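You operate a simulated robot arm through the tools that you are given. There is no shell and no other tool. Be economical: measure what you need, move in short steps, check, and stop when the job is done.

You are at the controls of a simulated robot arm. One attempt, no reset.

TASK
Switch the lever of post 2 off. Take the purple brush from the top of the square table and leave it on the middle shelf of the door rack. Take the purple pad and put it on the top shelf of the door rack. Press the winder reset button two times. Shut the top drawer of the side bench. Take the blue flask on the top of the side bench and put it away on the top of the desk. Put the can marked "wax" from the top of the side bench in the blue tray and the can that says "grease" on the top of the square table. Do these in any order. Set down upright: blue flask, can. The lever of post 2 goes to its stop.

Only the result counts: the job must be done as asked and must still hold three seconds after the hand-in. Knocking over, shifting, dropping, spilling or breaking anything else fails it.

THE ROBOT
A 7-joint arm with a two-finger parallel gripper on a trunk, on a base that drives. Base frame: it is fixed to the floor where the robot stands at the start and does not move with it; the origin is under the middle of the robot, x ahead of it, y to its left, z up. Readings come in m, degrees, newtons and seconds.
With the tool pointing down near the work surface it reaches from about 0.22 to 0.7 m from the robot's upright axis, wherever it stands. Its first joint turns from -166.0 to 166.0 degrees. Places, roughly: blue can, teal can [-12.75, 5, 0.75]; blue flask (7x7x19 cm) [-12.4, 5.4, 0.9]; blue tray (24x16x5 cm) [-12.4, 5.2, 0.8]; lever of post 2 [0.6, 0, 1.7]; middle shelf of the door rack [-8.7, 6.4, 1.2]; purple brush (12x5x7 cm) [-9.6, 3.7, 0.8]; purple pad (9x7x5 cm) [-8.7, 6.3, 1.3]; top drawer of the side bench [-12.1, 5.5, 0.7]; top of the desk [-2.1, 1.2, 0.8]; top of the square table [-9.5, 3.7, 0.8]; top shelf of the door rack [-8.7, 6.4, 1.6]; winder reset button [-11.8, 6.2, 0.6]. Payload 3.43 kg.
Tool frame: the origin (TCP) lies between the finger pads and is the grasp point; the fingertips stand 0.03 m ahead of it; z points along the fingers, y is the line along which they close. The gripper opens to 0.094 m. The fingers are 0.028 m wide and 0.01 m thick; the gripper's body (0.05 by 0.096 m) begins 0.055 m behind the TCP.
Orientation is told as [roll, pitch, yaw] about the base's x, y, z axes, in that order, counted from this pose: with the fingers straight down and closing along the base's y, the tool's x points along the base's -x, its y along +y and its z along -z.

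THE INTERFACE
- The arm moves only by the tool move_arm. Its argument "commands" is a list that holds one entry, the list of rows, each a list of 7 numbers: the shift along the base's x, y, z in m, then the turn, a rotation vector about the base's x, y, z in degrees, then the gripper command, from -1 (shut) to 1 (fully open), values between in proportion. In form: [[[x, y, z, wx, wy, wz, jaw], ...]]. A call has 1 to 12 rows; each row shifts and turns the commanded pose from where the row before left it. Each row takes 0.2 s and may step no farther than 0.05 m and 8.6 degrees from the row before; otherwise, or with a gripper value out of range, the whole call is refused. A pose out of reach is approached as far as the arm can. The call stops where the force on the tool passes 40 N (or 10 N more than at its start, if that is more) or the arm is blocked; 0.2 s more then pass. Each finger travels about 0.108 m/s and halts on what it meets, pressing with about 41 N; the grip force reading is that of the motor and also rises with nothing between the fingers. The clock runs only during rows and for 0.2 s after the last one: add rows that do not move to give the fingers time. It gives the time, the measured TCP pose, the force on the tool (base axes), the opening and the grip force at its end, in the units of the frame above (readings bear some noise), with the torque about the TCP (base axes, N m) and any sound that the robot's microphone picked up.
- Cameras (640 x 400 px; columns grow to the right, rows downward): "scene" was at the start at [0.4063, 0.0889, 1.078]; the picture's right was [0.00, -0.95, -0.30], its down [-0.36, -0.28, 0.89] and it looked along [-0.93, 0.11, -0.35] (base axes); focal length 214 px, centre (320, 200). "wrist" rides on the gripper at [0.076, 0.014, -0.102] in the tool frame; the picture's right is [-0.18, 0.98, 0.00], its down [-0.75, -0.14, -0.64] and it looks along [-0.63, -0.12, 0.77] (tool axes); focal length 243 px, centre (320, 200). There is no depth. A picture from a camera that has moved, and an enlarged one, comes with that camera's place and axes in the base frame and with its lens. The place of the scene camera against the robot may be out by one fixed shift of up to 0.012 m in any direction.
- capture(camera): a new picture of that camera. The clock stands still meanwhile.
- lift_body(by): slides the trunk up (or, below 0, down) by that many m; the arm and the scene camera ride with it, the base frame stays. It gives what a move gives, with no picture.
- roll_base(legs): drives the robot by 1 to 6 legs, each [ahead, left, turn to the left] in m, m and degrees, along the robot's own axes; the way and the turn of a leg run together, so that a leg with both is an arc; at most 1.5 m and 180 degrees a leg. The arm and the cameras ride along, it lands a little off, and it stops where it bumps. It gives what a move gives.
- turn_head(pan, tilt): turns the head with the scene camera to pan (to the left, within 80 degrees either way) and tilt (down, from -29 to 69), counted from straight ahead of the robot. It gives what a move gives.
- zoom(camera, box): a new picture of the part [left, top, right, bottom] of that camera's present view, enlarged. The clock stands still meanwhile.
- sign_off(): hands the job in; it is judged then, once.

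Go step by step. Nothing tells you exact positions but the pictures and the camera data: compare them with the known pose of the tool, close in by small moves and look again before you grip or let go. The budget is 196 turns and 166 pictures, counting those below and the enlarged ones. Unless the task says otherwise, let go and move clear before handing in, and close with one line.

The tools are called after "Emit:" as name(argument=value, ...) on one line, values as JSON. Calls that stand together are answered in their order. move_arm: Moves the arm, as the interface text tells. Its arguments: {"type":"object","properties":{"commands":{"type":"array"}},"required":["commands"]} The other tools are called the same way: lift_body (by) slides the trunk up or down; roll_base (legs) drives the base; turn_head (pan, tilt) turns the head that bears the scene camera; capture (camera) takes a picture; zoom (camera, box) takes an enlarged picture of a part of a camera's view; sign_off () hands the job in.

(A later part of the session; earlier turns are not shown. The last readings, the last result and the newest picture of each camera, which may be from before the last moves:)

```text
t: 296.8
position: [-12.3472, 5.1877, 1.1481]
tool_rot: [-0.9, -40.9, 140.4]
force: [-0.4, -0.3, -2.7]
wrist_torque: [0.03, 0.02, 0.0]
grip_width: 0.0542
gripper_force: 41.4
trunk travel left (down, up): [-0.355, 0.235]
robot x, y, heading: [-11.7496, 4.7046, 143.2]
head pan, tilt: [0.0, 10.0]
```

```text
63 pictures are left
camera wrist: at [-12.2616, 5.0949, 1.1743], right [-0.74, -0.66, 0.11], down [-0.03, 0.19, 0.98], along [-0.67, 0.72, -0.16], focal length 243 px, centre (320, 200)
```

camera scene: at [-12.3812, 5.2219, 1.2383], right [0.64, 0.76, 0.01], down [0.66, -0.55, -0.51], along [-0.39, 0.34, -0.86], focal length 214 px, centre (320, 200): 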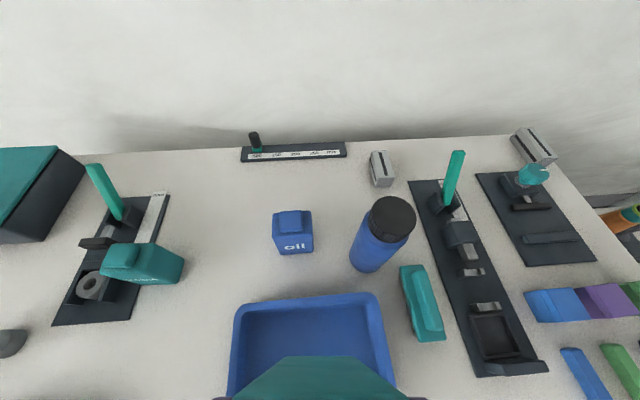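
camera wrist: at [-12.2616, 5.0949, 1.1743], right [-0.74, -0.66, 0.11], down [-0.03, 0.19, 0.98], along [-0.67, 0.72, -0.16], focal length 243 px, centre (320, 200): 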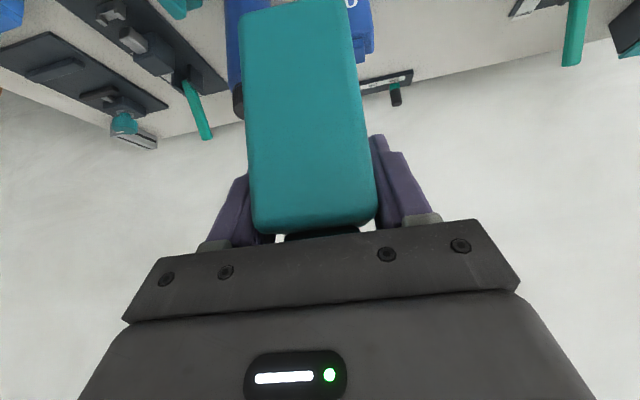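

Emit:
move_arm(commands=[[[-0.006, -0.003, -0.045, 0, 0, 0, -1], [0, 0, -0.05, 0, 0, 0, -1], [0, 0, -0.05, 0, 0, 0, -1], [0, 0, -0.05, 0, 0, 0, -1], [0, 0, -0.04, 0, 0, 0, -1], [0, 0, -0.015, 0, 0, 0, -1], [0, 0, -0.006, 0, 0, 0, -1], [0, 0, 0, 0, 0, 0, -1]]])

Emit:
capture(camera="wrist")

```text
t: 298.6
position: [-12.3532, 5.1856, 0.8925]
tool_rot: [-1.0, -41.0, 140.4]
force: [-0.1, -0.2, -2.5]
wrist_torque: [0.02, -0.03, 0.01]
grip_width: 0.0544
gripper_force: 40.6
trunk travel left (down, up): [-0.355, 0.235]
robot x, y, heading: [-11.7482, 4.7031, 143.5]
head pan, tilt: [0.0, 10.0]
```

```text
62 pictures are left
camera wrist: at [-12.2667, 5.0924, 0.9185], right [-0.74, -0.66, 0.11], down [-0.03, 0.19, 0.98], along [-0.67, 0.72, -0.16], focal length 243 px, centre (320, 200)
```

wrist: 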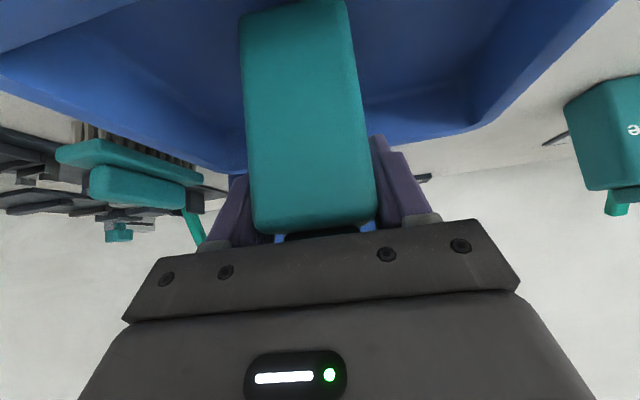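

It's inside the tray, a few millimetres above its floor. I lower until contact, then release.

Emit:
move_arm(commands=[[[0, 0, -0.005, 0, 0, 0, -1], [0, 0, -0.004, 0, 0, 0, -1], [0, 0, -0.003, 0, 0, 0, -1], [0, 0, 0, 0, 0, 0, -1]]])

```text
t: 299.6
position: [-12.3532, 5.1848, 0.8809]
tool_rot: [-0.8, -41.2, 140.4]
force: [0.2, -0.2, 12.0]
wrist_torque: [-0.15, 0.49, 0.04]
grip_width: 0.0543
gripper_force: 41.1
trunk travel left (down, up): [-0.355, 0.235]
robot x, y, heading: [-11.75, 4.7038, 143.2]
head pan, tilt: [0.0, 10.0]
```

Contact. I open, rise straight up, and look.

Emit:
move_arm(commands=[[[0, 0, 0, 0, 0, 0, 0.6], [0, 0, 0, 0, 0, 0, 0.6], [0, 0, 0, 0, 0, 0, 0.6], [0, 0, 0.02, 0, 0, 0, 0.6], [0, 0, 0.05, 0, 0, 0, 0.6], [0, 0, 0.05, 0, 0, 0, 0.6], [0, 0, 0.05, 0, 0, 0, 0.6], [0, 0, 0.05, 0, 0, 0, 0.6], [0.04, -0.029, 0, 0, 0, 0, 0.6], [0.04, -0.029, 0, 0, 0, 0, 0.6]]])

Emit:
capture(camera="scene")

```text
t: 301.8
position: [-12.2718, 5.126, 1.0996]
tool_rot: [-0.9, -41.0, 140.3]
force: [-0.1, 0.2, 0.5]
wrist_torque: [-0.03, 0.02, -0.05]
grip_width: 0.0751
gripper_force: 0.1
trunk travel left (down, up): [-0.355, 0.235]
robot x, y, heading: [-11.7474, 4.7081, 143.2]
head pan, tilt: [0.0, 10.0]
```

```text
61 pictures are left
camera scene: at [-12.3052, 5.1613, 1.1906], right [0.64, 0.76, 0.01], down [0.66, -0.55, -0.52], along [-0.39, 0.34, -0.86], focal length 214 px, centre (320, 200)
```

scene: 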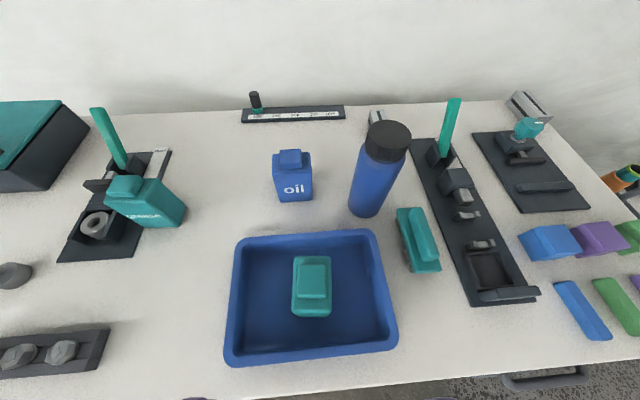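

The wax can stands upright in the tray. Next the "grease" can at about (-12.644, 5.051): I drive left 0.283 and ahead 0.2 and open fully.

Emit:
roll_base(legs=[[0, 0.283, 0], [0.2, 0, 0]])

Emit:
move_arm(commands=[[[-0.02, 0.015, -0.04, 0, 0, 0, 1], [-0.02, 0.015, -0.04, 0, 0, 0, 1], [0, 0, -0.04, 0, 0, 0, 1]]])

Emit:
turn_head(pan=0, tilt=45)

Emit:
capture(camera="scene")

```text
t: 305.0
position: [-12.603, 5.0215, 1.0986]
tool_rot: [-0.9, -40.9, 140.5]
force: [0.1, 0.3, -1.5]
wrist_torque: [-0.04, -0.03, -0.02]
grip_width: 0.0753
gripper_force: 0.1
trunk travel left (down, up): [-0.355, 0.235]
robot x, y, heading: [-12.0785, 4.601, 143.1]
head pan, tilt: [0.0, 10.0]
```

```text
t: 305.8
position: [-12.6437, 5.0529, 0.9774]
tool_rot: [-0.9, -41.1, 140.5]
force: [-0.4, -0.7, 1.0]
wrist_torque: [0.02, -0.05, -0.01]
grip_width: 0.094
gripper_force: 0.1
trunk travel left (down, up): [-0.355, 0.235]
robot x, y, heading: [-12.0777, 4.6003, 143.3]
head pan, tilt: [0.0, 10.0]
```

```text
t: 306.8
position: [-12.6427, 5.0529, 0.9786]
tool_rot: [-0.9, -41.1, 140.3]
force: [-0.1, 0.4, 0.1]
wrist_torque: [-0.01, 0.01, -0.01]
grip_width: 0.0941
gripper_force: 0.0
trunk travel left (down, up): [-0.355, 0.235]
robot x, y, heading: [-12.0788, 4.5975, 143.1]
head pan, tilt: [0.0, 45.0]
```

```text
60 pictures are left
camera scene: at [-12.6388, 5.0558, 1.0421], right [0.65, 0.76, 0.01], down [0.76, -0.64, 0.07], along [0.06, -0.04, -1.0], focal length 214 px, centre (320, 200)
```

scene: 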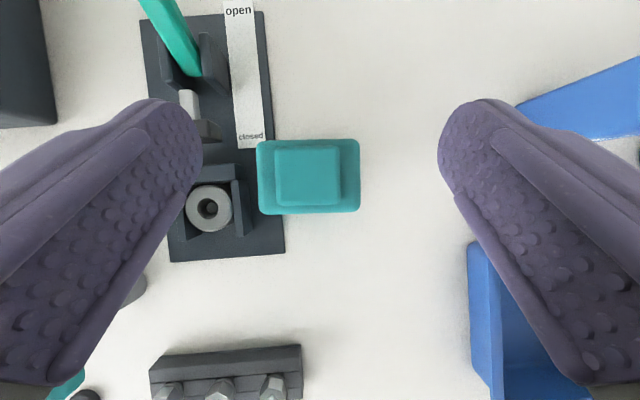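

A bracket sits close to the can's left, so gripping front-to-back (its narrow way) is safer. I rise, turn the tool vertical and yaw it 90°.

Emit:
move_arm(commands=[[[0, 0, 0.04, -5.24, -6.31, 0, 1], [0, 0, 0.04, -5.24, -6.31, 0, 1], [0, 0, 0.02, -5.24, -6.31, 0, 1], [0, 0, 0, -5.24, -6.31, 0, 1], [0, 0, 0, -5.24, -6.31, 0, 1], [0, 0, 0, 0, 0, 0, 1]]])

Emit:
move_arm(commands=[[[0, 0, 0, 0, 0, -8.2, 1], [0, 0, 0, 0, 0, -8.2, 1], [0, 0, 0, 0, 0, -8.2, 1], [0, 0, 0, 0, 0, -8.2, 1], [0, 0, 0, 0, 0, -8.2, 1], [0, 0, 0, 0, 0, -8.2, 1], [0, 0, 0, 0, 0, -8.2, 1], [0, 0, 0, 0, 0, -8.2, 1], [0, 0, 0, 0, 0, -8.2, 1], [0, 0, 0, 0, 0, -8.2, 1], [0, 0, 0, 0, 0, -8.0, 1]]])

Emit:
turn_head(pan=0, tilt=30)

Emit:
capture(camera="scene")

```text
t: 308.2
position: [-12.642, 5.0515, 1.0804]
tool_rot: [-0.9, 0.1, 140.4]
force: [-1.1, -0.3, 0.1]
wrist_torque: [0.0, 0.02, 0.03]
grip_width: 0.0941
gripper_force: 0.1
trunk travel left (down, up): [-0.355, 0.235]
robot x, y, heading: [-12.0805, 4.5996, 143.3]
head pan, tilt: [0.0, 45.0]
```

```text
t: 310.6
position: [-12.6421, 5.0508, 1.0769]
tool_rot: [-0.9, 0.0, 50.1]
force: [-0.9, -0.1, 0.3]
wrist_torque: [0.02, 0.01, 0.0]
grip_width: 0.094
gripper_force: 0.2
trunk travel left (down, up): [-0.355, 0.235]
robot x, y, heading: [-12.0784, 4.5967, 143.4]
head pan, tilt: [0.0, 45.0]
```

```text
t: 311.4
position: [-12.6431, 5.0509, 1.0797]
tool_rot: [-0.9, 0.0, 50.4]
force: [-1.1, -0.4, 0.2]
wrist_torque: [0.02, 0.0, 0.0]
grip_width: 0.094
gripper_force: 0.2
trunk travel left (down, up): [-0.355, 0.235]
robot x, y, heading: [-12.0784, 4.597, 143.2]
head pan, tilt: [0.0, 30.0]
```

```text
59 pictures are left
camera scene: at [-12.6011, 5.1045, 1.1198], right [0.77, -0.64, 0.02], down [-0.56, -0.66, 0.5], along [-0.31, -0.39, -0.87], focal length 214 px, centre (320, 200)
```

scene: 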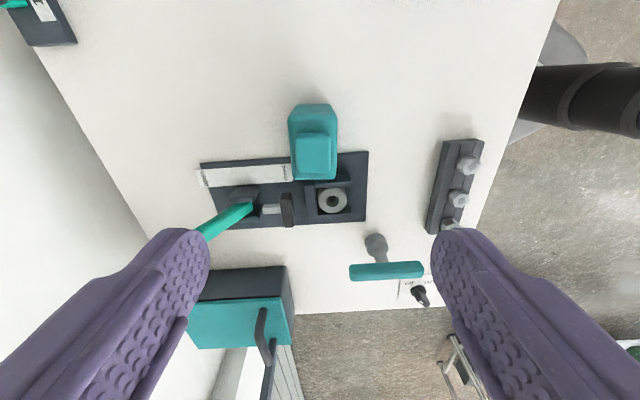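

Well aligned. I go down over the can and check before closing.

Emit:
move_arm(commands=[[[-0.004, 0.004, -0.045, 0, 0, 0, 1], [0, 0, -0.05, 0, 0, 0, 1], [0, 0, -0.04, 0, 0, 0, 1], [0, 0, -0.03, 0, 0, 0, 1], [0, 0, -0.02, 0, 0, 0, 1], [0, 0, -0.012, 0, 0, 0, 1]]])

Emit:
capture(camera="wrist")

Emit:
capture(camera="scene")

```text
t: 312.6
position: [-12.6278, 5.0367, 0.9296]
tool_rot: [0.5, -0.1, 50.4]
force: [0.4, 0.7, 17.4]
wrist_torque: [0.51, 0.54, -0.06]
grip_width: 0.0935
gripper_force: 0.0
out of reach, approached as far as the arm can: row 1, 2, 3, 4, 5
trunk travel left (down, up): [-0.355, 0.235]
robot x, y, heading: [-12.0807, 4.5979, 143.3]
head pan, tilt: [0.0, 30.0]
stopped in row 5: the force on the tool passed its limit at 54 N (the readings are from after the stop); the commanded pose is now the measured one
```

```text
58 pictures are left
camera wrist: at [-12.6873, 4.9865, 1.0321], right [-0.64, 0.77, 0.01], down [0.59, 0.49, 0.64], along [0.49, 0.42, -0.77], focal length 243 px, centre (320, 200)
```

wrist: 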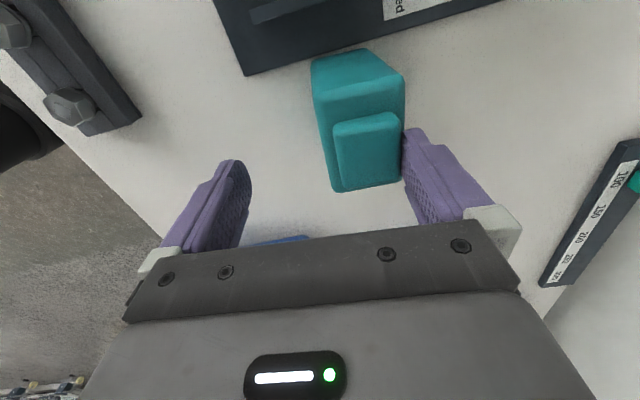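

```text
57 pictures are left
camera scene: at [-12.5862, 5.0901, 0.9709], right [0.77, -0.64, -0.01], down [-0.55, -0.67, 0.5], along [-0.32, -0.38, -0.87], focal length 214 px, centre (320, 200)
```

scene: 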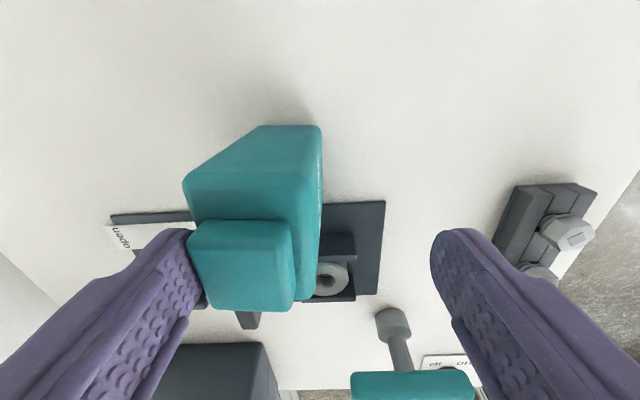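

Reach ran out and the far finger touched the can's top. I rise at once, then bring the base closer and the trunk lower.

Emit:
move_arm(commands=[[[0, 0, 0.02, 0, 0, 0, 1], [0, 0, 0.05, 0, 0, 0, 1], [0, 0, 0.05, 0, 0, 0, 1], [0, 0, 0.05, 0, 0, 0, 1], [0, 0, 0.05, 0, 0, 0, 1]]])

Emit:
lift_body(by=-0.1)

Emit:
roll_base(legs=[[0.12, 0, 0]])

Emit:
capture(camera="scene")

```text
t: 313.8
position: [-12.6515, 5.0549, 1.1418]
tool_rot: [0.0, 0.0, 50.4]
force: [0.5, 0.2, -0.1]
wrist_torque: [0.0, -0.02, 0.02]
grip_width: 0.0939
gripper_force: 0.0
out of reach, approached as far as the arm can: row 1, 2, 3, 4
trunk travel left (down, up): [-0.355, 0.235]
robot x, y, heading: [-12.078, 4.6009, 143.2]
head pan, tilt: [0.0, 30.0]
```

```text
t: 315.1
position: [-12.6506, 5.0557, 1.0412]
tool_rot: [0.1, 0.0, 50.4]
force: [-0.9, 0.3, -0.2]
wrist_torque: [0.02, 0.03, 0.0]
grip_width: 0.0942
gripper_force: 0.0
trunk travel left (down, up): [-0.255, 0.335]
robot x, y, heading: [-12.0799, 4.6004, 143.5]
head pan, tilt: [0.0, 30.0]
```

```text
t: 316.3
position: [-12.7485, 5.1288, 1.0402]
tool_rot: [-0.1, 0.1, 50.4]
force: [0.3, 0.3, -0.4]
wrist_torque: [-0.02, 0.01, 0.01]
grip_width: 0.094
gripper_force: 0.1
trunk travel left (down, up): [-0.255, 0.335]
robot x, y, heading: [-12.1781, 4.667, 142.9]
head pan, tilt: [0.0, 30.0]
```

```text
56 pictures are left
camera scene: at [-12.7061, 5.1816, 1.0817], right [0.77, -0.64, 0.0], down [-0.55, -0.67, 0.5], along [-0.32, -0.39, -0.87], focal length 214 px, centre (320, 200)
```

scene: 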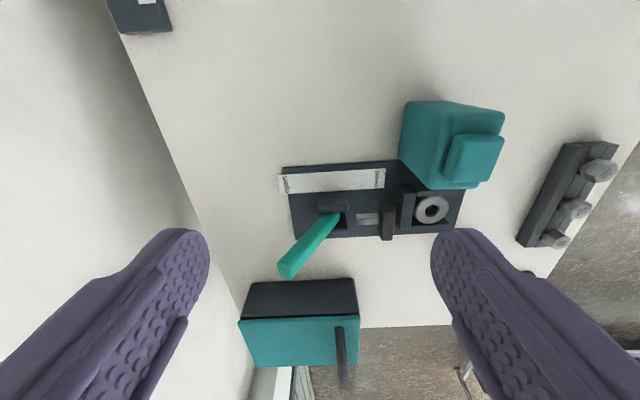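

The can is still upright in place. I bring the tool back over it and recheck.

Emit:
move_arm(commands=[[[0.036, -0.026, 0, 0, 0, 0, 1], [0.036, -0.026, 0, 0, 0, 0, 1], [0.03, -0.021, 0, 0, 0, 0, 1], [0, 0, -0.03, 0, 0, 0, 1]]])

Emit:
turn_head(pan=0, tilt=35)

Emit:
capture(camera="scene")

Emit:
capture(camera="wrist")

```text
t: 317.3
position: [-12.7487, 5.1282, 1.012]
tool_rot: [0.0, 0.1, 50.4]
force: [-0.5, -0.7, 0.0]
wrist_torque: [0.02, 0.02, 0.0]
grip_width: 0.0938
gripper_force: 0.0
out of reach, approached as far as the arm can: row 1, 2, 3
trunk travel left (down, up): [-0.255, 0.335]
robot x, y, heading: [-12.1746, 4.6702, 143.2]
head pan, tilt: [0.0, 30.0]
```

```text
t: 318.0
position: [-12.7473, 5.1273, 1.0108]
tool_rot: [0.0, 0.0, 50.4]
force: [-0.4, 1.1, 0.3]
wrist_torque: [0.01, -0.02, -0.02]
grip_width: 0.0937
gripper_force: 0.1
trunk travel left (down, up): [-0.255, 0.335]
robot x, y, heading: [-12.177, 4.671, 143.1]
head pan, tilt: [0.0, 35.0]
```

```text
55 pictures are left
camera scene: at [-12.7105, 5.1751, 1.0548], right [0.77, -0.64, 0.0], down [-0.52, -0.63, 0.57], along [-0.37, -0.44, -0.82], focal length 214 px, centre (320, 200)
```

scene: 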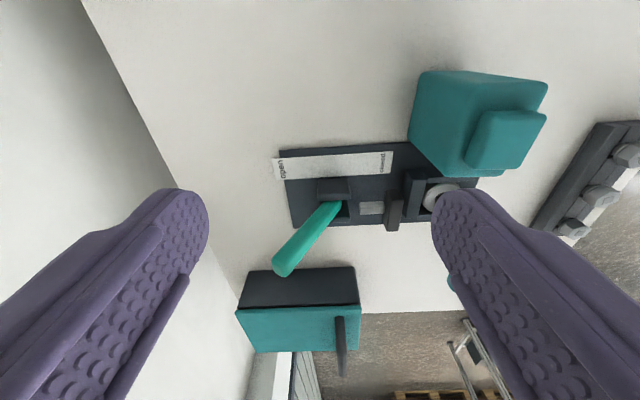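

```text
54 pictures are left
camera wrist: at [-12.807, 5.078, 1.1136], right [-0.64, 0.77, 0.0], down [0.59, 0.49, 0.64], along [0.49, 0.41, -0.77], focal length 243 px, centre (320, 200)
```

wrist: 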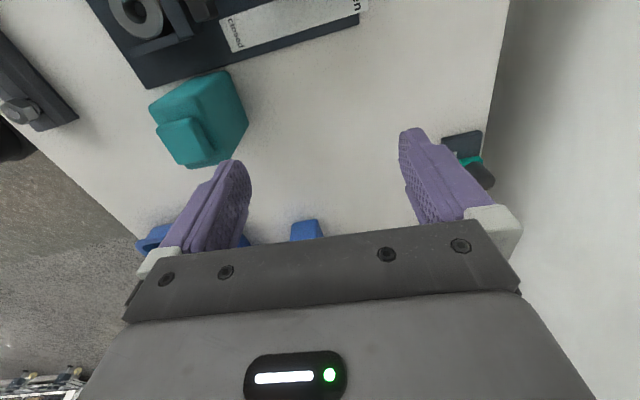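

The arm gets stuck with the tool yawed that way (wrist limit). I turn it back and will use the wide grip, but high on the can, clear of the bracket.

Emit:
move_arm(commands=[[[0, 0, 0.02, 0, 0, 8.2, 1], [0, 0, 0.02, 0, 0, 8.2, 1], [0, 0, 0.01, 0, 0, 8.2, 1], [0, 0, 0, 0, 0, 8.2, 1], [0, 0, 0, 0, 0, 8.2, 1], [0, 0, 0, 0, 0, 8.2, 1], [0, 0, 0, 0, 0, 8.2, 1], [0, 0, 0, 0, 0, 8.2, 1], [0, 0, 0, 0, 0, 8.2, 1], [0, 0, 0, 0, 0, 8.2, 1], [0, 0, 0, 0, 0, 8, 1]]])

Emit:
move_arm(commands=[[[0.02, -0.015, 0, 5.24, 6.31, 0, 1], [0.02, -0.015, 0, 5.24, 6.31, 0, 1], [0.02, -0.015, 0, 5.24, 6.31, 0, 1], [0.02, -0.015, 0, 5.24, 6.31, 0, 1], [0.015, -0.01, 0, 5.24, 6.31, 0, 1], [0, 0, 0, 0, 0, 0, 1]]])

Emit:
turn_head(pan=0, tilt=40)

Emit:
capture(camera="scene")

```text
t: 320.4
position: [-12.7478, 5.1273, 1.0609]
tool_rot: [0.1, 0.0, 140.5]
force: [-1.1, 0.1, -0.4]
wrist_torque: [0.01, 0.01, 0.02]
grip_width: 0.0939
gripper_force: 0.1
trunk travel left (down, up): [-0.255, 0.335]
robot x, y, heading: [-12.1745, 4.6696, 143.4]
head pan, tilt: [0.0, 35.0]
```

```text
t: 321.8
position: [-12.8499, 5.2152, 1.064]
tool_rot: [-0.3, -41.1, 140.4]
force: [-0.6, 0.2, -0.7]
wrist_torque: [-0.02, 0.01, 0.02]
grip_width: 0.094
gripper_force: 0.0
out of reach, approached as far as the arm can: row 1, 2, 3, 4, 5
trunk travel left (down, up): [-0.255, 0.335]
robot x, y, heading: [-12.1806, 4.6699, 143.0]
head pan, tilt: [0.0, 35.0]
```

```text
t: 322.4
position: [-12.8495, 5.2139, 1.0634]
tool_rot: [-0.1, -40.9, 140.4]
force: [-0.4, -0.4, -0.5]
wrist_torque: [-0.01, -0.01, 0.01]
grip_width: 0.0942
gripper_force: 0.1
trunk travel left (down, up): [-0.255, 0.335]
robot x, y, heading: [-12.1766, 4.6676, 143.2]
head pan, tilt: [0.0, 40.0]
```

```text
53 pictures are left
camera scene: at [-12.8512, 5.2237, 1.1298], right [0.64, 0.77, 0.0], down [0.77, -0.64, -0.02], along [-0.01, 0.01, -1.0], focal length 214 px, centre (320, 200)
```

scene: 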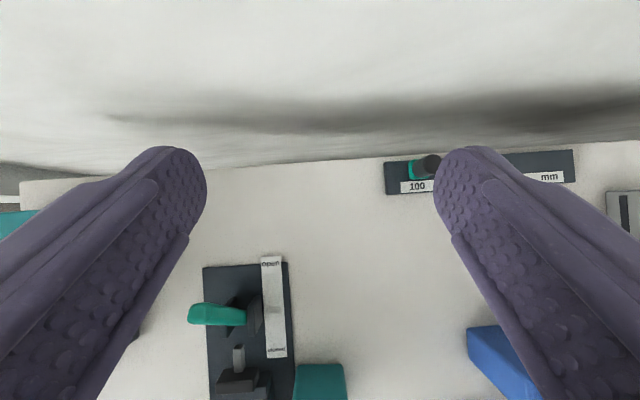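

The wrist seems stuck stretched out. I try a plain retreat toward the robot.

Emit:
move_arm(commands=[[[0.016, -0.012, 0.02, 0, 0, 0, 1], [0.024, -0.018, 0.02, 0, 0, 0, 1], [0.03, -0.023, 0, 0, 0, 0, 1], [0.03, -0.023, 0, 0, 0, 0, 1], [0.03, -0.023, 0, 0, 0, 0, 1]]])

```text
t: 323.6
position: [-12.8485, 5.2167, 1.1058]
tool_rot: [-0.1, -41.1, 140.4]
force: [0.4, -0.3, -0.8]
wrist_torque: [-0.02, 0.02, 0.02]
grip_width: 0.094
gripper_force: 0.0
out of reach, approached as far as the arm can: row 1, 2, 3, 4, 5
trunk travel left (down, up): [-0.255, 0.335]
robot x, y, heading: [-12.1768, 4.6696, 143.2]
head pan, tilt: [0.0, 40.0]
```

Still stuck radially. I try breaking the stretch with a larger upward move combined with inward motion and a small pitch change.

Emit:
move_arm(commands=[[[0, 0, 0.05, 0, 0, 0, 1], [0, 0, 0.05, 0, 0, 0, 1], [0, 0, 0.05, 0, 0, 0, 1], [0, 0, 0.05, 0, 0, 0, 1], [0.03, -0.023, 0.03, 0, 0, 0, 1], [0.03, -0.023, 0.03, 0, 0, 0, 1], [0.03, -0.023, 0, 0, 0, 0, 1], [0.03, -0.023, 0, 0, 0, 0, 1]]])

```text
t: 325.4
position: [-12.7039, 5.1038, 1.3598]
tool_rot: [-0.1, -41.1, 140.4]
force: [0.3, 0.0, 0.3]
wrist_torque: [0.02, 0.04, 0.01]
grip_width: 0.0943
gripper_force: 0.0
out of reach, approached as far as the arm can: row 2, 3, 4
trunk travel left (down, up): [-0.255, 0.335]
robot x, y, heading: [-12.1748, 4.6719, 143.1]
head pan, tilt: [0.0, 40.0]
```

Freed. I move in over the can and lower to 1.0.

Emit:
move_arm(commands=[[[0.03, -0.024, 0, 0, 0, 0, 1], [0.027, -0.023, 0, 0, 0, 0, 1], [0, 0, -0.05, 0, 0, 0, 1], [0, 0, -0.05, 0, 0, 0, 1], [0, 0, -0.05, 0, 0, 0, 1], [0, 0, -0.05, 0, 0, 0, 1], [0, 0, -0.05, 0, 0, 0, 1], [0, 0, -0.05, 0, 0, 0, 1], [0, 0, -0.05, 0, 0, 0, 1]]])

Emit:
turn_head(pan=0, tilt=45)

Emit:
capture(camera="scene")

Emit:
capture(camera="wrist")

```text
t: 327.4
position: [-12.6483, 5.0579, 1.008]
tool_rot: [-0.1, -40.9, 140.3]
force: [-1.2, -0.5, -0.1]
wrist_torque: [-0.01, -0.02, 0.01]
grip_width: 0.0941
gripper_force: 0.0
trunk travel left (down, up): [-0.255, 0.335]
robot x, y, heading: [-12.1735, 4.6702, 143.4]
head pan, tilt: [0.0, 40.0]
```

```text
t: 328.1
position: [-12.6464, 5.059, 1.0086]
tool_rot: [-0.1, -41.0, 140.4]
force: [-0.2, -0.2, -0.1]
wrist_torque: [-0.04, 0.03, -0.05]
grip_width: 0.094
gripper_force: 0.0
trunk travel left (down, up): [-0.255, 0.335]
robot x, y, heading: [-12.1758, 4.6695, 143.6]
head pan, tilt: [0.0, 45.0]
```

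```text
52 pictures are left
camera scene: at [-12.6421, 5.0623, 1.0724], right [0.64, 0.77, 0.0], down [0.77, -0.64, 0.07], along [0.05, -0.04, -1.0], focal length 214 px, centre (320, 200)
```

scene: 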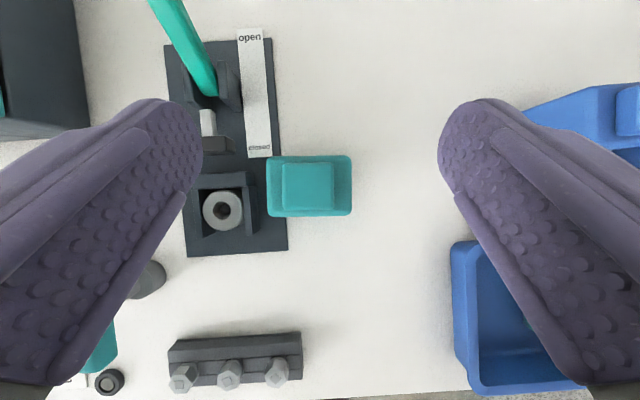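

```text
51 pictures are left
camera wrist: at [-12.5596, 4.9672, 1.0356], right [-0.73, -0.67, 0.12], down [-0.02, 0.2, 0.98], along [-0.68, 0.72, -0.16], focal length 243 px, centre (320, 200)
```

wrist: 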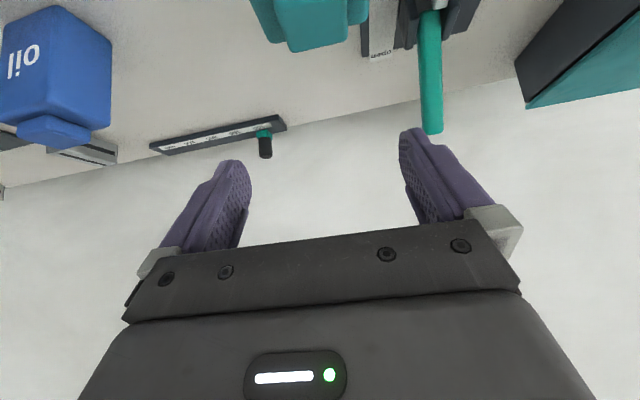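

I shift 9 mm left to centre on the can and descend high on its body (TCP 0.897).

Emit:
move_arm(commands=[[[-0.0058, -0.0069, -0.02, 0, 0, 0, 1], [0, 0, -0.03, 0, 0, 0, 1], [0, 0, 0, 0, 0, 0, 1]]])

Emit:
capture(camera="scene")

```text
t: 328.9
position: [-12.6537, 5.0501, 0.9592]
tool_rot: [-0.2, -41.1, 140.4]
force: [-0.4, -0.1, -0.4]
wrist_torque: [0.01, 0.0, 0.02]
grip_width: 0.094
gripper_force: 0.0
trunk travel left (down, up): [-0.255, 0.335]
robot x, y, heading: [-12.1768, 4.6755, 143.2]
head pan, tilt: [0.0, 45.0]
```

```text
50 pictures are left
camera scene: at [-12.6481, 5.055, 1.0229], right [0.64, 0.77, 0.0], down [0.77, -0.64, 0.07], along [0.05, -0.04, -1.0], focal length 214 px, centre (320, 200)
```

scene: 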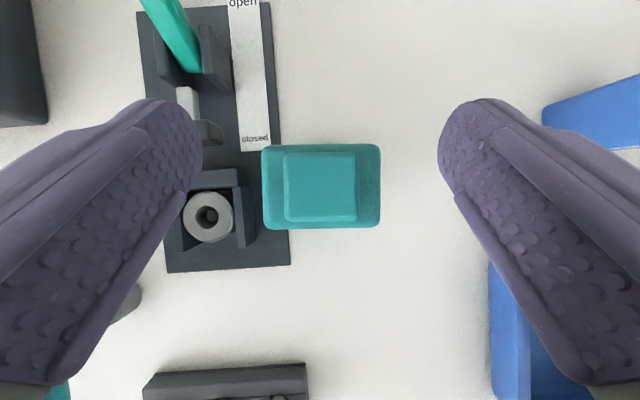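

Centred (0.073 wide). I lower the rest and close.

Emit:
move_arm(commands=[[[0, 0, -0.03, 0, 0, 0, 1], [0, 0, -0.02, 0, 0, 0, 1], [0, 0, -0.015, 0, 0, 0, 1], [0, 0, -0.005, 0, 0, 0, 1], [0, 0, 0, 0, 0, 0, -1], [0, 0, 0, 0, 0, 0, -1], [0, 0, 0, 0, 0, 0, -1]]])

Emit:
capture(camera="wrist")

```text
t: 330.5
position: [-12.6532, 5.0516, 0.8883]
tool_rot: [-0.1, -41.1, 140.4]
force: [0.6, 0.9, 0.3]
wrist_torque: [0.05, 0.05, 0.09]
grip_width: 0.0742
gripper_force: 40.9
trunk travel left (down, up): [-0.255, 0.335]
robot x, y, heading: [-12.1768, 4.6733, 143.2]
head pan, tilt: [0.0, 45.0]
```

```text
49 pictures are left
camera wrist: at [-12.566, 4.9603, 0.9153], right [-0.73, -0.67, 0.12], down [-0.02, 0.2, 0.98], along [-0.68, 0.72, -0.16], focal length 243 px, centre (320, 200)
```

wrist: 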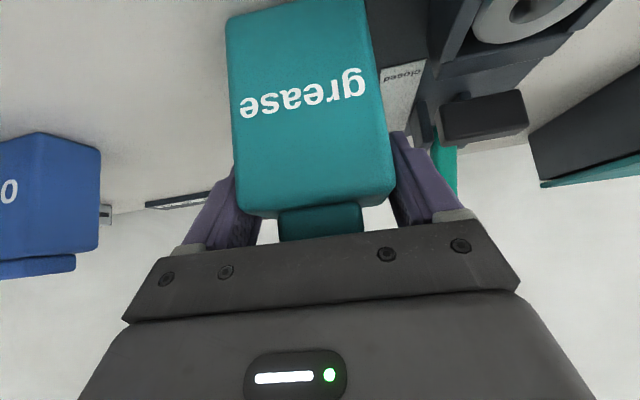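

The grease can is held. I lift it, back away and carry it to the square table.

Emit:
move_arm(commands=[[[0, 0, 0.02, 0, 0, 0, -1], [0, 0, 0.04, 0, 0, 0, -1], [0, 0, 0.04, 0, 0, 0, -1], [0, 0, 0.04, 0, 0, 0, -1]]])

Emit:
lift_body(by=0.15)

Emit:
roll_base(legs=[[-0.4, 0, 0], [-0.75, -0.45, 0], [0, 0, 180], [0.6, 0.45, 0]])

Emit:
turn_head(pan=0, tilt=0)

Emit:
capture(camera="scene")

```text
t: 331.5
position: [-12.6528, 5.0515, 1.0277]
tool_rot: [-0.1, -41.0, 140.4]
force: [-0.6, -0.8, -3.3]
wrist_torque: [0.04, 0.01, 0.04]
grip_width: 0.0741
gripper_force: 40.3
trunk travel left (down, up): [-0.255, 0.335]
robot x, y, heading: [-12.1756, 4.6722, 143.0]
head pan, tilt: [0.0, 45.0]
```

```text
t: 333.2
position: [-12.653, 5.0513, 1.1773]
tool_rot: [-0.1, -41.0, 140.3]
force: [-0.4, -0.1, -3.6]
wrist_torque: [0.04, 0.02, 0.01]
grip_width: 0.0743
gripper_force: 41.1
trunk travel left (down, up): [-0.405, 0.185]
robot x, y, heading: [-12.1752, 4.671, 143.0]
head pan, tilt: [0.0, 45.0]
```

```text
t: 350.9
position: [-9.7677, 3.9455, 1.1784]
tool_rot: [0.0, -41.1, -40.5]
force: [0.3, -0.3, -3.9]
wrist_torque: [-0.02, -0.02, -0.03]
grip_width: 0.074
gripper_force: 41.2
trunk travel left (down, up): [-0.405, 0.185]
robot x, y, heading: [-10.2384, 4.3338, -37.7]
head pan, tilt: [0.0, 45.0]
```

```text
t: 352.1
position: [-9.768, 3.9463, 1.1779]
tool_rot: [-0.1, -41.0, -40.6]
force: [-0.1, 0.3, -3.1]
wrist_torque: [-0.05, -0.01, -0.03]
grip_width: 0.0742
gripper_force: 40.5
trunk travel left (down, up): [-0.405, 0.185]
robot x, y, heading: [-10.2352, 4.3348, -37.7]
head pan, tilt: [0.0, 0.0]
```

```text
48 pictures are left
camera scene: at [-9.7214, 3.9147, 1.2821], right [-0.65, -0.76, 0.0], down [-0.57, 0.49, -0.66], along [0.5, -0.43, -0.76], focal length 214 px, centre (320, 200)
```

scene: 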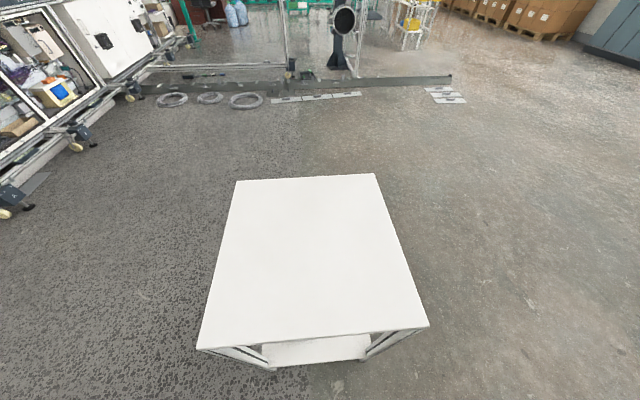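

The table is clear. I drive 0.29 ahead to its centre and lower.

Emit:
roll_base(legs=[[0.29, 0, 0]])

Emit:
move_arm(commands=[[[0, 0, -0.05, 0, 0, 0, -1], [0, 0, -0.05, 0, 0, 0, -1], [0, 0, -0.05, 0, 0, 0, -1], [0, 0, -0.05, 0, 0, 0, -1], [0, 0, -0.04, 0, 0, 0, -1], [0, 0, -0.02, 0, 0, 0, -1], [0, 0, 0, 0, 0, 0, -1]]])

Emit:
capture(camera="wrist")

```text
t: 354.1
position: [-9.5371, 3.7697, 1.1772]
tool_rot: [0.0, -40.9, -40.4]
force: [0.0, -0.2, -4.2]
wrist_torque: [0.03, -0.01, -0.02]
grip_width: 0.0743
gripper_force: 41.3
trunk travel left (down, up): [-0.405, 0.185]
robot x, y, heading: [-10.0065, 4.1521, -37.4]
head pan, tilt: [0.0, 0.0]
```

```text
t: 355.6
position: [-9.5375, 3.7704, 0.9167]
tool_rot: [-0.1, -41.0, -40.4]
force: [-0.4, 0.2, -3.4]
wrist_torque: [-0.02, 0.0, -0.03]
grip_width: 0.0743
gripper_force: 41.2
trunk travel left (down, up): [-0.405, 0.185]
robot x, y, heading: [-10.0089, 4.1555, -37.5]
head pan, tilt: [0.0, 0.0]
```

```text
47 pictures are left
camera wrist: at [-9.6224, 3.861, 0.9447], right [0.74, 0.66, 0.12], down [0.02, -0.2, 0.98], along [0.67, -0.73, -0.16], focal length 243 px, centre (320, 200)
```

wrist: 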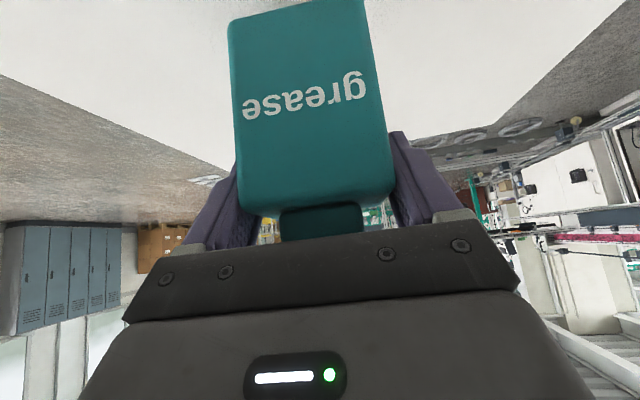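

Emit:
move_arm(commands=[[[0, 0, -0.01, 0, 0, 0, -1], [0, 0, -0.005, 0, 0, 0, -1], [0, 0, -0.005, 0, 0, 0, -1], [0, 0, -0.003, 0, 0, 0, -1], [0, 0, 0, 0, 0, 0, -1]]])

```text
t: 356.9
position: [-9.5374, 3.7697, 0.896]
tool_rot: [0.0, -41.0, -40.4]
force: [0.1, -0.5, -3.5]
wrist_torque: [-0.02, 0.01, -0.01]
grip_width: 0.0741
gripper_force: 40.7
trunk travel left (down, up): [-0.405, 0.185]
robot x, y, heading: [-10.005, 4.159, -37.6]
head pan, tilt: [0.0, 0.0]
```

Not touching yet; I go down a few millimetres at a time.

Emit:
move_arm(commands=[[[0, 0, -0.003, 0, 0, 0, -1], [0, 0, -0.003, 0, 0, 0, -1], [0, 0, 0, 0, 0, 0, -1]]])

```text
t: 357.6
position: [-9.5368, 3.7696, 0.8889]
tool_rot: [-0.2, -41.0, -40.3]
force: [0.0, -0.5, -2.5]
wrist_torque: [-0.03, 0.02, 0.0]
grip_width: 0.0744
gripper_force: 40.8
trunk travel left (down, up): [-0.405, 0.185]
robot x, y, heading: [-10.009, 4.1581, -37.6]
head pan, tilt: [0.0, 0.0]
```

Emit:
move_arm(commands=[[[0, 0, -0.004, 0, 0, 0, -1], [0, 0, -0.003, 0, 0, 0, -1], [0, 0, -0.003, 0, 0, 0, -1], [0, 0, 0, 0, 0, 0, -1]]])

Emit:
capture(camera="wrist")

```text
t: 358.6
position: [-9.5371, 3.7702, 0.8821]
tool_rot: [-0.1, -41.4, -40.3]
force: [2.6, -3.7, 36.2]
wrist_torque: [-0.11, 0.13, -0.42]
grip_width: 0.0744
gripper_force: 41.1
trunk travel left (down, up): [-0.405, 0.185]
robot x, y, heading: [-10.0081, 4.1561, -37.3]
head pan, tilt: [0.0, 0.0]
```

```text
46 pictures are left
camera wrist: at [-9.6226, 3.8603, 0.9084], right [0.74, 0.66, 0.12], down [0.02, -0.2, 0.98], along [0.67, -0.73, -0.16], focal length 243 px, centre (320, 200)
```

wrist: 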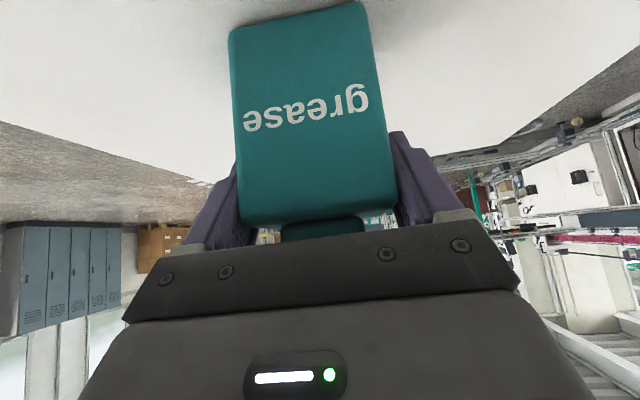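

Contact. I ease, open, rise and check.

Emit:
move_arm(commands=[[[0, 0, 0.003, 0, 0, 0, -1], [0, 0, 0, 0, 0, 0, 1], [0, 0, 0, 0, 0, 0, 1], [0, 0, 0, 0, 0, 0, 1], [0, 0, 0.02, 0, 0, 0, 1], [0, 0, 0.04, 0, 0, 0, 1], [0, 0, 0.05, 0, 0, 0, 1], [0, 0, 0.05, 0, 0, 0, 1], [-0.03, 0.024, 0.02, 0, 0, 0, 1], [-0.035, 0.027, 0, 0, 0, 0, 1]]])

Emit:
turn_head(pan=0, tilt=15)

Emit:
capture(camera="scene")

```text
t: 360.9
position: [-9.602, 3.8204, 1.0622]
tool_rot: [-0.1, -41.1, -40.3]
force: [0.7, 0.1, -0.8]
wrist_torque: [0.02, 0.03, 0.02]
grip_width: 0.0942
gripper_force: 0.0
trunk travel left (down, up): [-0.405, 0.185]
robot x, y, heading: [-10.0095, 4.157, -37.5]
head pan, tilt: [0.0, 0.0]
```

```text
t: 361.6
position: [-9.6018, 3.8209, 1.0619]
tool_rot: [-0.1, -41.1, -40.4]
force: [-0.1, -1.3, 0.5]
wrist_torque: [0.01, -0.02, 0.0]
grip_width: 0.094
gripper_force: 0.1
trunk travel left (down, up): [-0.405, 0.185]
robot x, y, heading: [-10.0085, 4.1582, -37.7]
head pan, tilt: [0.0, 15.0]
```

```text
45 pictures are left
camera scene: at [-9.5678, 3.7991, 1.1481], right [-0.65, -0.76, 0.0], down [-0.68, 0.58, -0.44], along [0.33, -0.29, -0.9], focal length 214 px, centre (320, 200)
```

scene: 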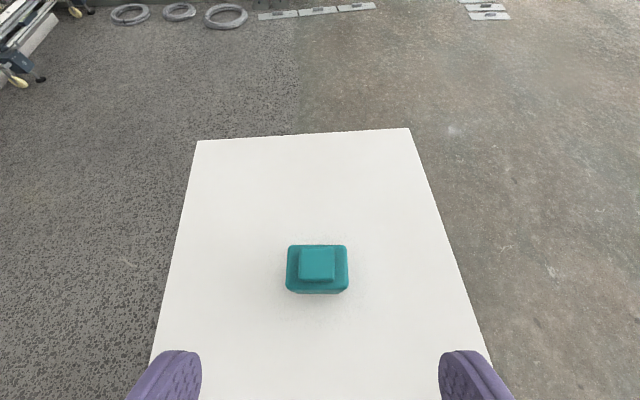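

The grease can stands on the table. Now the flask: I return to the side bench, about 1 m from it.

Emit:
roll_base(legs=[[-0.3, 0, 0], [0, 0, 180], [1.3, 0.468, 1.5]])

Emit:
turn_head(pan=0, tilt=-10)

Emit:
capture(camera="scene")

```text
t: 377.5
position: [-11.9708, 5.1219, 1.0624]
tool_rot: [-0.1, -41.0, 139.4]
force: [0.3, -0.4, 0.1]
wrist_torque: [0.02, -0.04, 0.03]
grip_width: 0.0941
gripper_force: 0.0
trunk travel left (down, up): [-0.405, 0.185]
robot x, y, heading: [-11.5671, 4.7827, 142.1]
head pan, tilt: [0.0, 15.0]
```

```text
t: 378.4
position: [-11.9711, 5.1219, 1.0621]
tool_rot: [-0.1, -41.0, 139.3]
force: [0.9, -0.6, 1.1]
wrist_torque: [0.0, 0.02, 0.01]
grip_width: 0.0943
gripper_force: 0.0
trunk travel left (down, up): [-0.405, 0.185]
robot x, y, heading: [-11.5678, 4.7825, 142.1]
head pan, tilt: [0.0, -10.0]
```

```text
44 pictures are left
camera scene: at [-12.017, 5.1689, 1.1807], right [0.65, 0.76, 0.0], down [0.48, -0.41, -0.78], along [-0.59, 0.51, -0.63], focal length 214 px, centre (320, 200)
```

scene: 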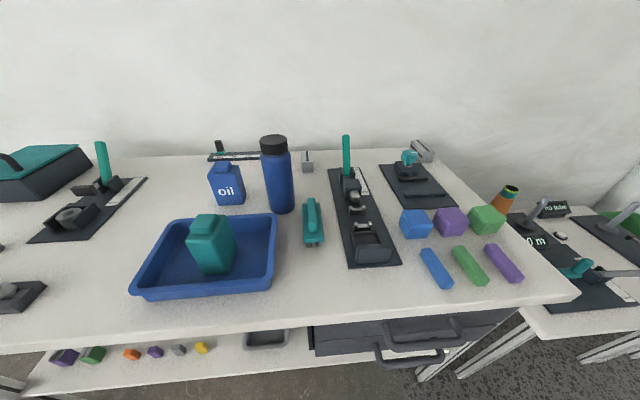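

Flask at about (-12.41, 5.37). I swing the tool to nearly horizontal for a side grip and lower to z≈0.94.

Emit:
move_arm(commands=[[[0, 0, 0, 5.08, 5.92, 0, 1], [0, 0, 0, 5.08, 5.92, 0, 1], [0, 0, 0, 5.08, 5.92, 0, 1], [0, 0, 0, 5.08, 5.92, 0, 1], [0, 0, 0, 5.08, 5.92, 0, 1], [0, 0, -0.04, 0, 0, 0, 1], [0, 0, -0.04, 0, 0, 0, 1], [0, 0, -0.04, 0, 0, 0, 1], [0, 0, 0, 0, 0, 0, 1]]])

Emit:
turn_head(pan=0, tilt=25)

Emit:
capture(camera="scene")

```text
t: 380.4
position: [-11.9707, 5.1218, 0.9416]
tool_rot: [-0.1, -80.0, 139.4]
force: [-0.5, 0.7, -0.3]
wrist_torque: [-0.03, 0.01, -0.02]
grip_width: 0.094
gripper_force: 0.1
trunk travel left (down, up): [-0.405, 0.185]
robot x, y, heading: [-11.5645, 4.7816, 142.1]
head pan, tilt: [0.0, -10.0]
```

```text
t: 381.4
position: [-11.9712, 5.1219, 0.9416]
tool_rot: [-0.1, -80.0, 139.4]
force: [-0.3, 0.0, 0.6]
wrist_torque: [0.01, 0.02, 0.04]
grip_width: 0.0941
gripper_force: 0.1
trunk travel left (down, up): [-0.405, 0.185]
robot x, y, heading: [-11.5662, 4.7801, 142.5]
head pan, tilt: [0.0, 25.0]
```

```text
43 pictures are left
camera scene: at [-11.9488, 5.1114, 1.0191], right [0.65, 0.76, 0.0], down [0.43, -0.37, -0.82], along [-0.62, 0.53, -0.57], focal length 214 px, centre (320, 200)
```

scene: 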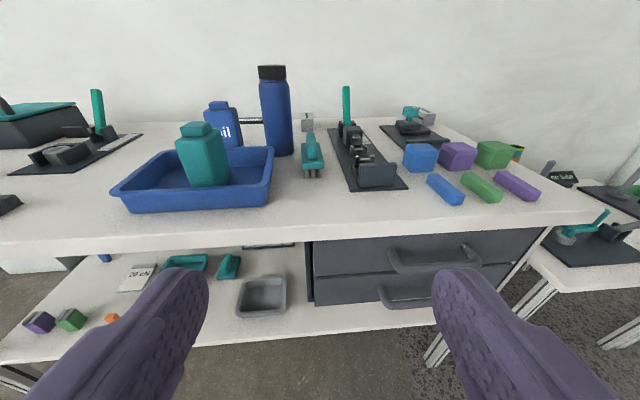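

Flask clear at front. I sidestep left 0.073, then advance 0.3.

Emit:
roll_base(legs=[[0, 0.073, 0], [0.28, 0, 0]])

Emit:
capture(camera="scene")

Emit:
capture(camera="wrist")

```text
t: 384.0
position: [-12.2383, 5.2347, 0.9416]
tool_rot: [-0.1, -80.1, 139.6]
force: [0.3, -0.3, -0.2]
wrist_torque: [0.0, -0.02, -0.01]
grip_width: 0.0938
gripper_force: 0.1
trunk travel left (down, up): [-0.405, 0.185]
robot x, y, heading: [-11.8336, 4.8964, 142.2]
head pan, tilt: [0.0, 25.0]
```

```text
42 pictures are left
camera scene: at [-12.2162, 5.2232, 1.0186], right [0.65, 0.76, 0.0], down [0.44, -0.37, -0.82], along [-0.62, 0.53, -0.57], focal length 214 px, centre (320, 200)
```

scene: 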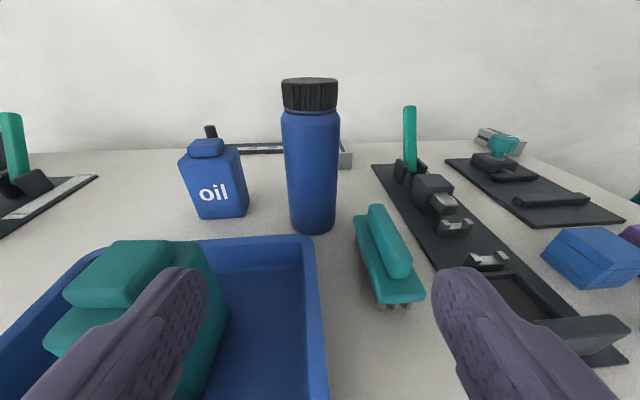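

```text
41 pictures are left
camera wrist: at [-12.1603, 5.1484, 0.8845], right [-0.66, -0.73, 0.18], down [0.47, -0.22, 0.85], along [-0.58, 0.65, 0.49], focal length 243 px, centre (320, 200)
```

wrist: 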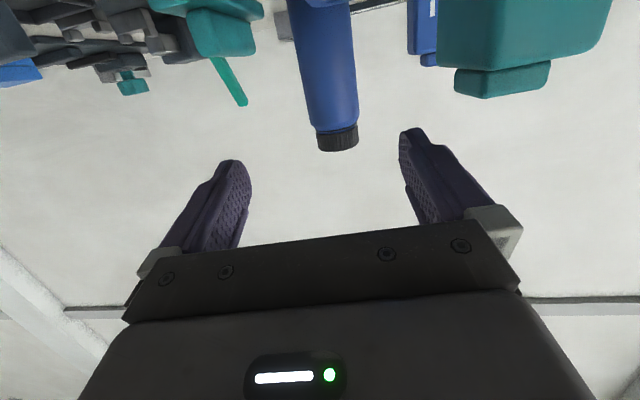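

Straight ahead now. I advance the base 0.14 and look once more.

Emit:
roll_base(legs=[[0.13, 0, 0]])

Emit:
capture(camera="scene")

```text
t: 385.3
position: [-12.3413, 5.3136, 0.9419]
tool_rot: [-0.1, -79.9, 139.7]
force: [-0.8, -0.4, 0.0]
wrist_torque: [-0.01, -0.01, -0.03]
grip_width: 0.0941
gripper_force: 0.1
trunk travel left (down, up): [-0.405, 0.185]
robot x, y, heading: [-11.9373, 4.9723, 142.5]
head pan, tilt: [0.0, 25.0]
```

```text
40 pictures are left
camera scene: at [-12.3194, 5.3027, 1.0184], right [0.65, 0.76, 0.0], down [0.44, -0.37, -0.82], along [-0.62, 0.53, -0.57], focal length 214 px, centre (320, 200)
```

scene: 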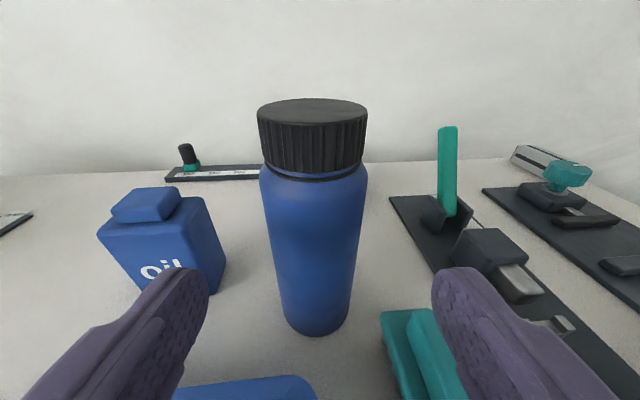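

The flask is centred between the fingers, 0.093 m ahead. I advance and close.

Emit:
move_arm(commands=[[[-0.024, 0.02, 0, 0, 0, 0, 1], [-0.024, 0.02, 0, 0, 0, 0, 1], [-0.0215, 0.0185, 0, 0, 0, 0, 1], [0, 0, 0, 0, 0, 0, 1]]])

Emit:
capture(camera="wrist")

```text
t: 386.3
position: [-12.4107, 5.371, 0.9429]
tool_rot: [-0.1, -80.0, 139.7]
force: [-0.5, 0.1, 0.2]
wrist_torque: [0.03, -0.01, 0.01]
grip_width: 0.0941
gripper_force: 0.1
trunk travel left (down, up): [-0.405, 0.185]
robot x, y, heading: [-11.9374, 4.9761, 142.4]
head pan, tilt: [0.0, 25.0]
```

```text
39 pictures are left
camera wrist: at [-12.3329, 5.2862, 0.885], right [-0.66, -0.73, 0.18], down [0.47, -0.22, 0.85], along [-0.58, 0.65, 0.49], focal length 243 px, centre (320, 200)
```

wrist: 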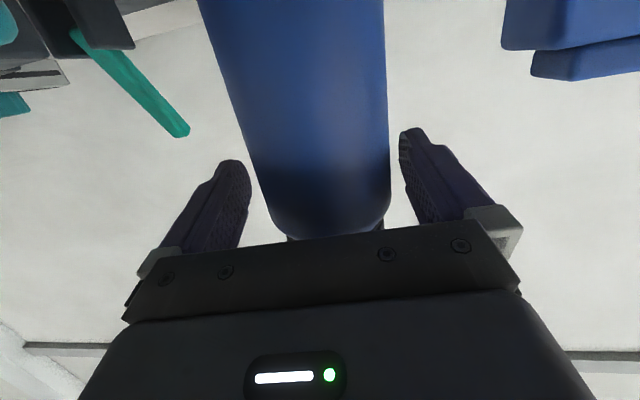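

Between the fingers. I close, then lift.

Emit:
move_arm(commands=[[[0, 0, 0, 0, 0, 0, -1], [0, 0, 0, 0, 0, 0, -1], [0, 0, 0, 0, 0, 0, -1], [0, 0, 0, 0, 0, 0, -1], [0, 0, 0.01, 0, 0, 0, -1], [0, 0, 0.04, 0, 0, 0, -1], [0, 0, 0.04, 0, 0, 0, -1], [0, 0, 0.04, 0, 0, 0, -1]]])

Emit:
capture(camera="scene")

```text
t: 388.1
position: [-12.4097, 5.3712, 1.0735]
tool_rot: [-0.2, -80.0, 139.6]
force: [0.0, 0.1, -2.3]
wrist_torque: [-0.03, -0.01, 0.02]
grip_width: 0.0715
gripper_force: 41.3
trunk travel left (down, up): [-0.405, 0.185]
robot x, y, heading: [-11.932, 4.9749, 142.2]
head pan, tilt: [0.0, 25.0]
```

```text
38 pictures are left
camera scene: at [-12.388, 5.3606, 1.15], right [0.65, 0.76, 0.0], down [0.44, -0.37, -0.82], along [-0.62, 0.53, -0.57], focal length 214 px, centre (320, 200)
```

scene: 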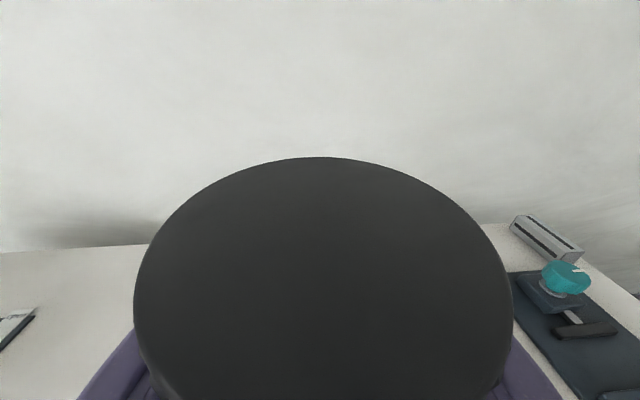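

The flask is gripped. I back away, turn, and start the long way back to the desk along the route I came.

Emit:
roll_base(legs=[[-0.5, 0, 0], [0, 0, 128], [0.385, 0.645, 0], [0.385, 0.645, 0]])

Emit:
turn_head(pan=0, tilt=-10)

Emit:
capture(camera="scene")

```text
t: 403.7
position: [-10.2777, 3.2769, 1.0728]
tool_rot: [-0.3, -80.0, -93.0]
force: [0.4, -0.5, -3.2]
wrist_torque: [0.0, -0.01, -0.01]
grip_width: 0.0704
gripper_force: 40.7
trunk travel left (down, up): [-0.405, 0.185]
robot x, y, heading: [-10.2526, 3.8916, -90.1]
head pan, tilt: [0.0, 25.0]
```

```text
t: 404.7
position: [-10.2776, 3.2767, 1.0727]
tool_rot: [-0.2, -80.0, -93.1]
force: [-0.3, 0.4, -2.8]
wrist_torque: [-0.02, 0.01, 0.02]
grip_width: 0.0703
gripper_force: 40.8
trunk travel left (down, up): [-0.405, 0.185]
robot x, y, heading: [-10.2484, 3.8996, -90.0]
head pan, tilt: [0.0, -10.0]
```

```text
37 pictures are left
camera scene: at [-10.2728, 3.3055, 1.2055], right [-1.0, 0.06, 0.0], down [0.0, 0.0, -1.0], along [-0.06, -1.0, 0.0], focal length 214 px, centre (320, 200)
```

scene: 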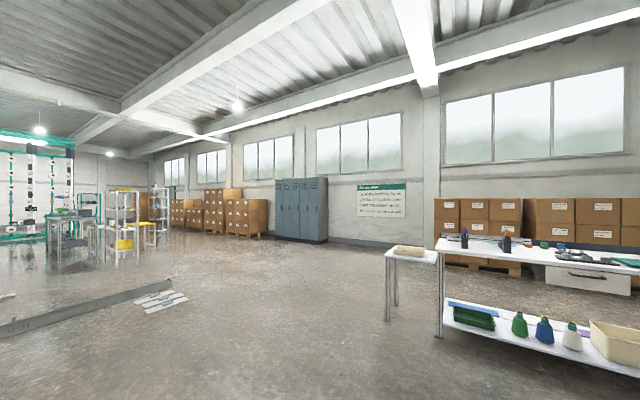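

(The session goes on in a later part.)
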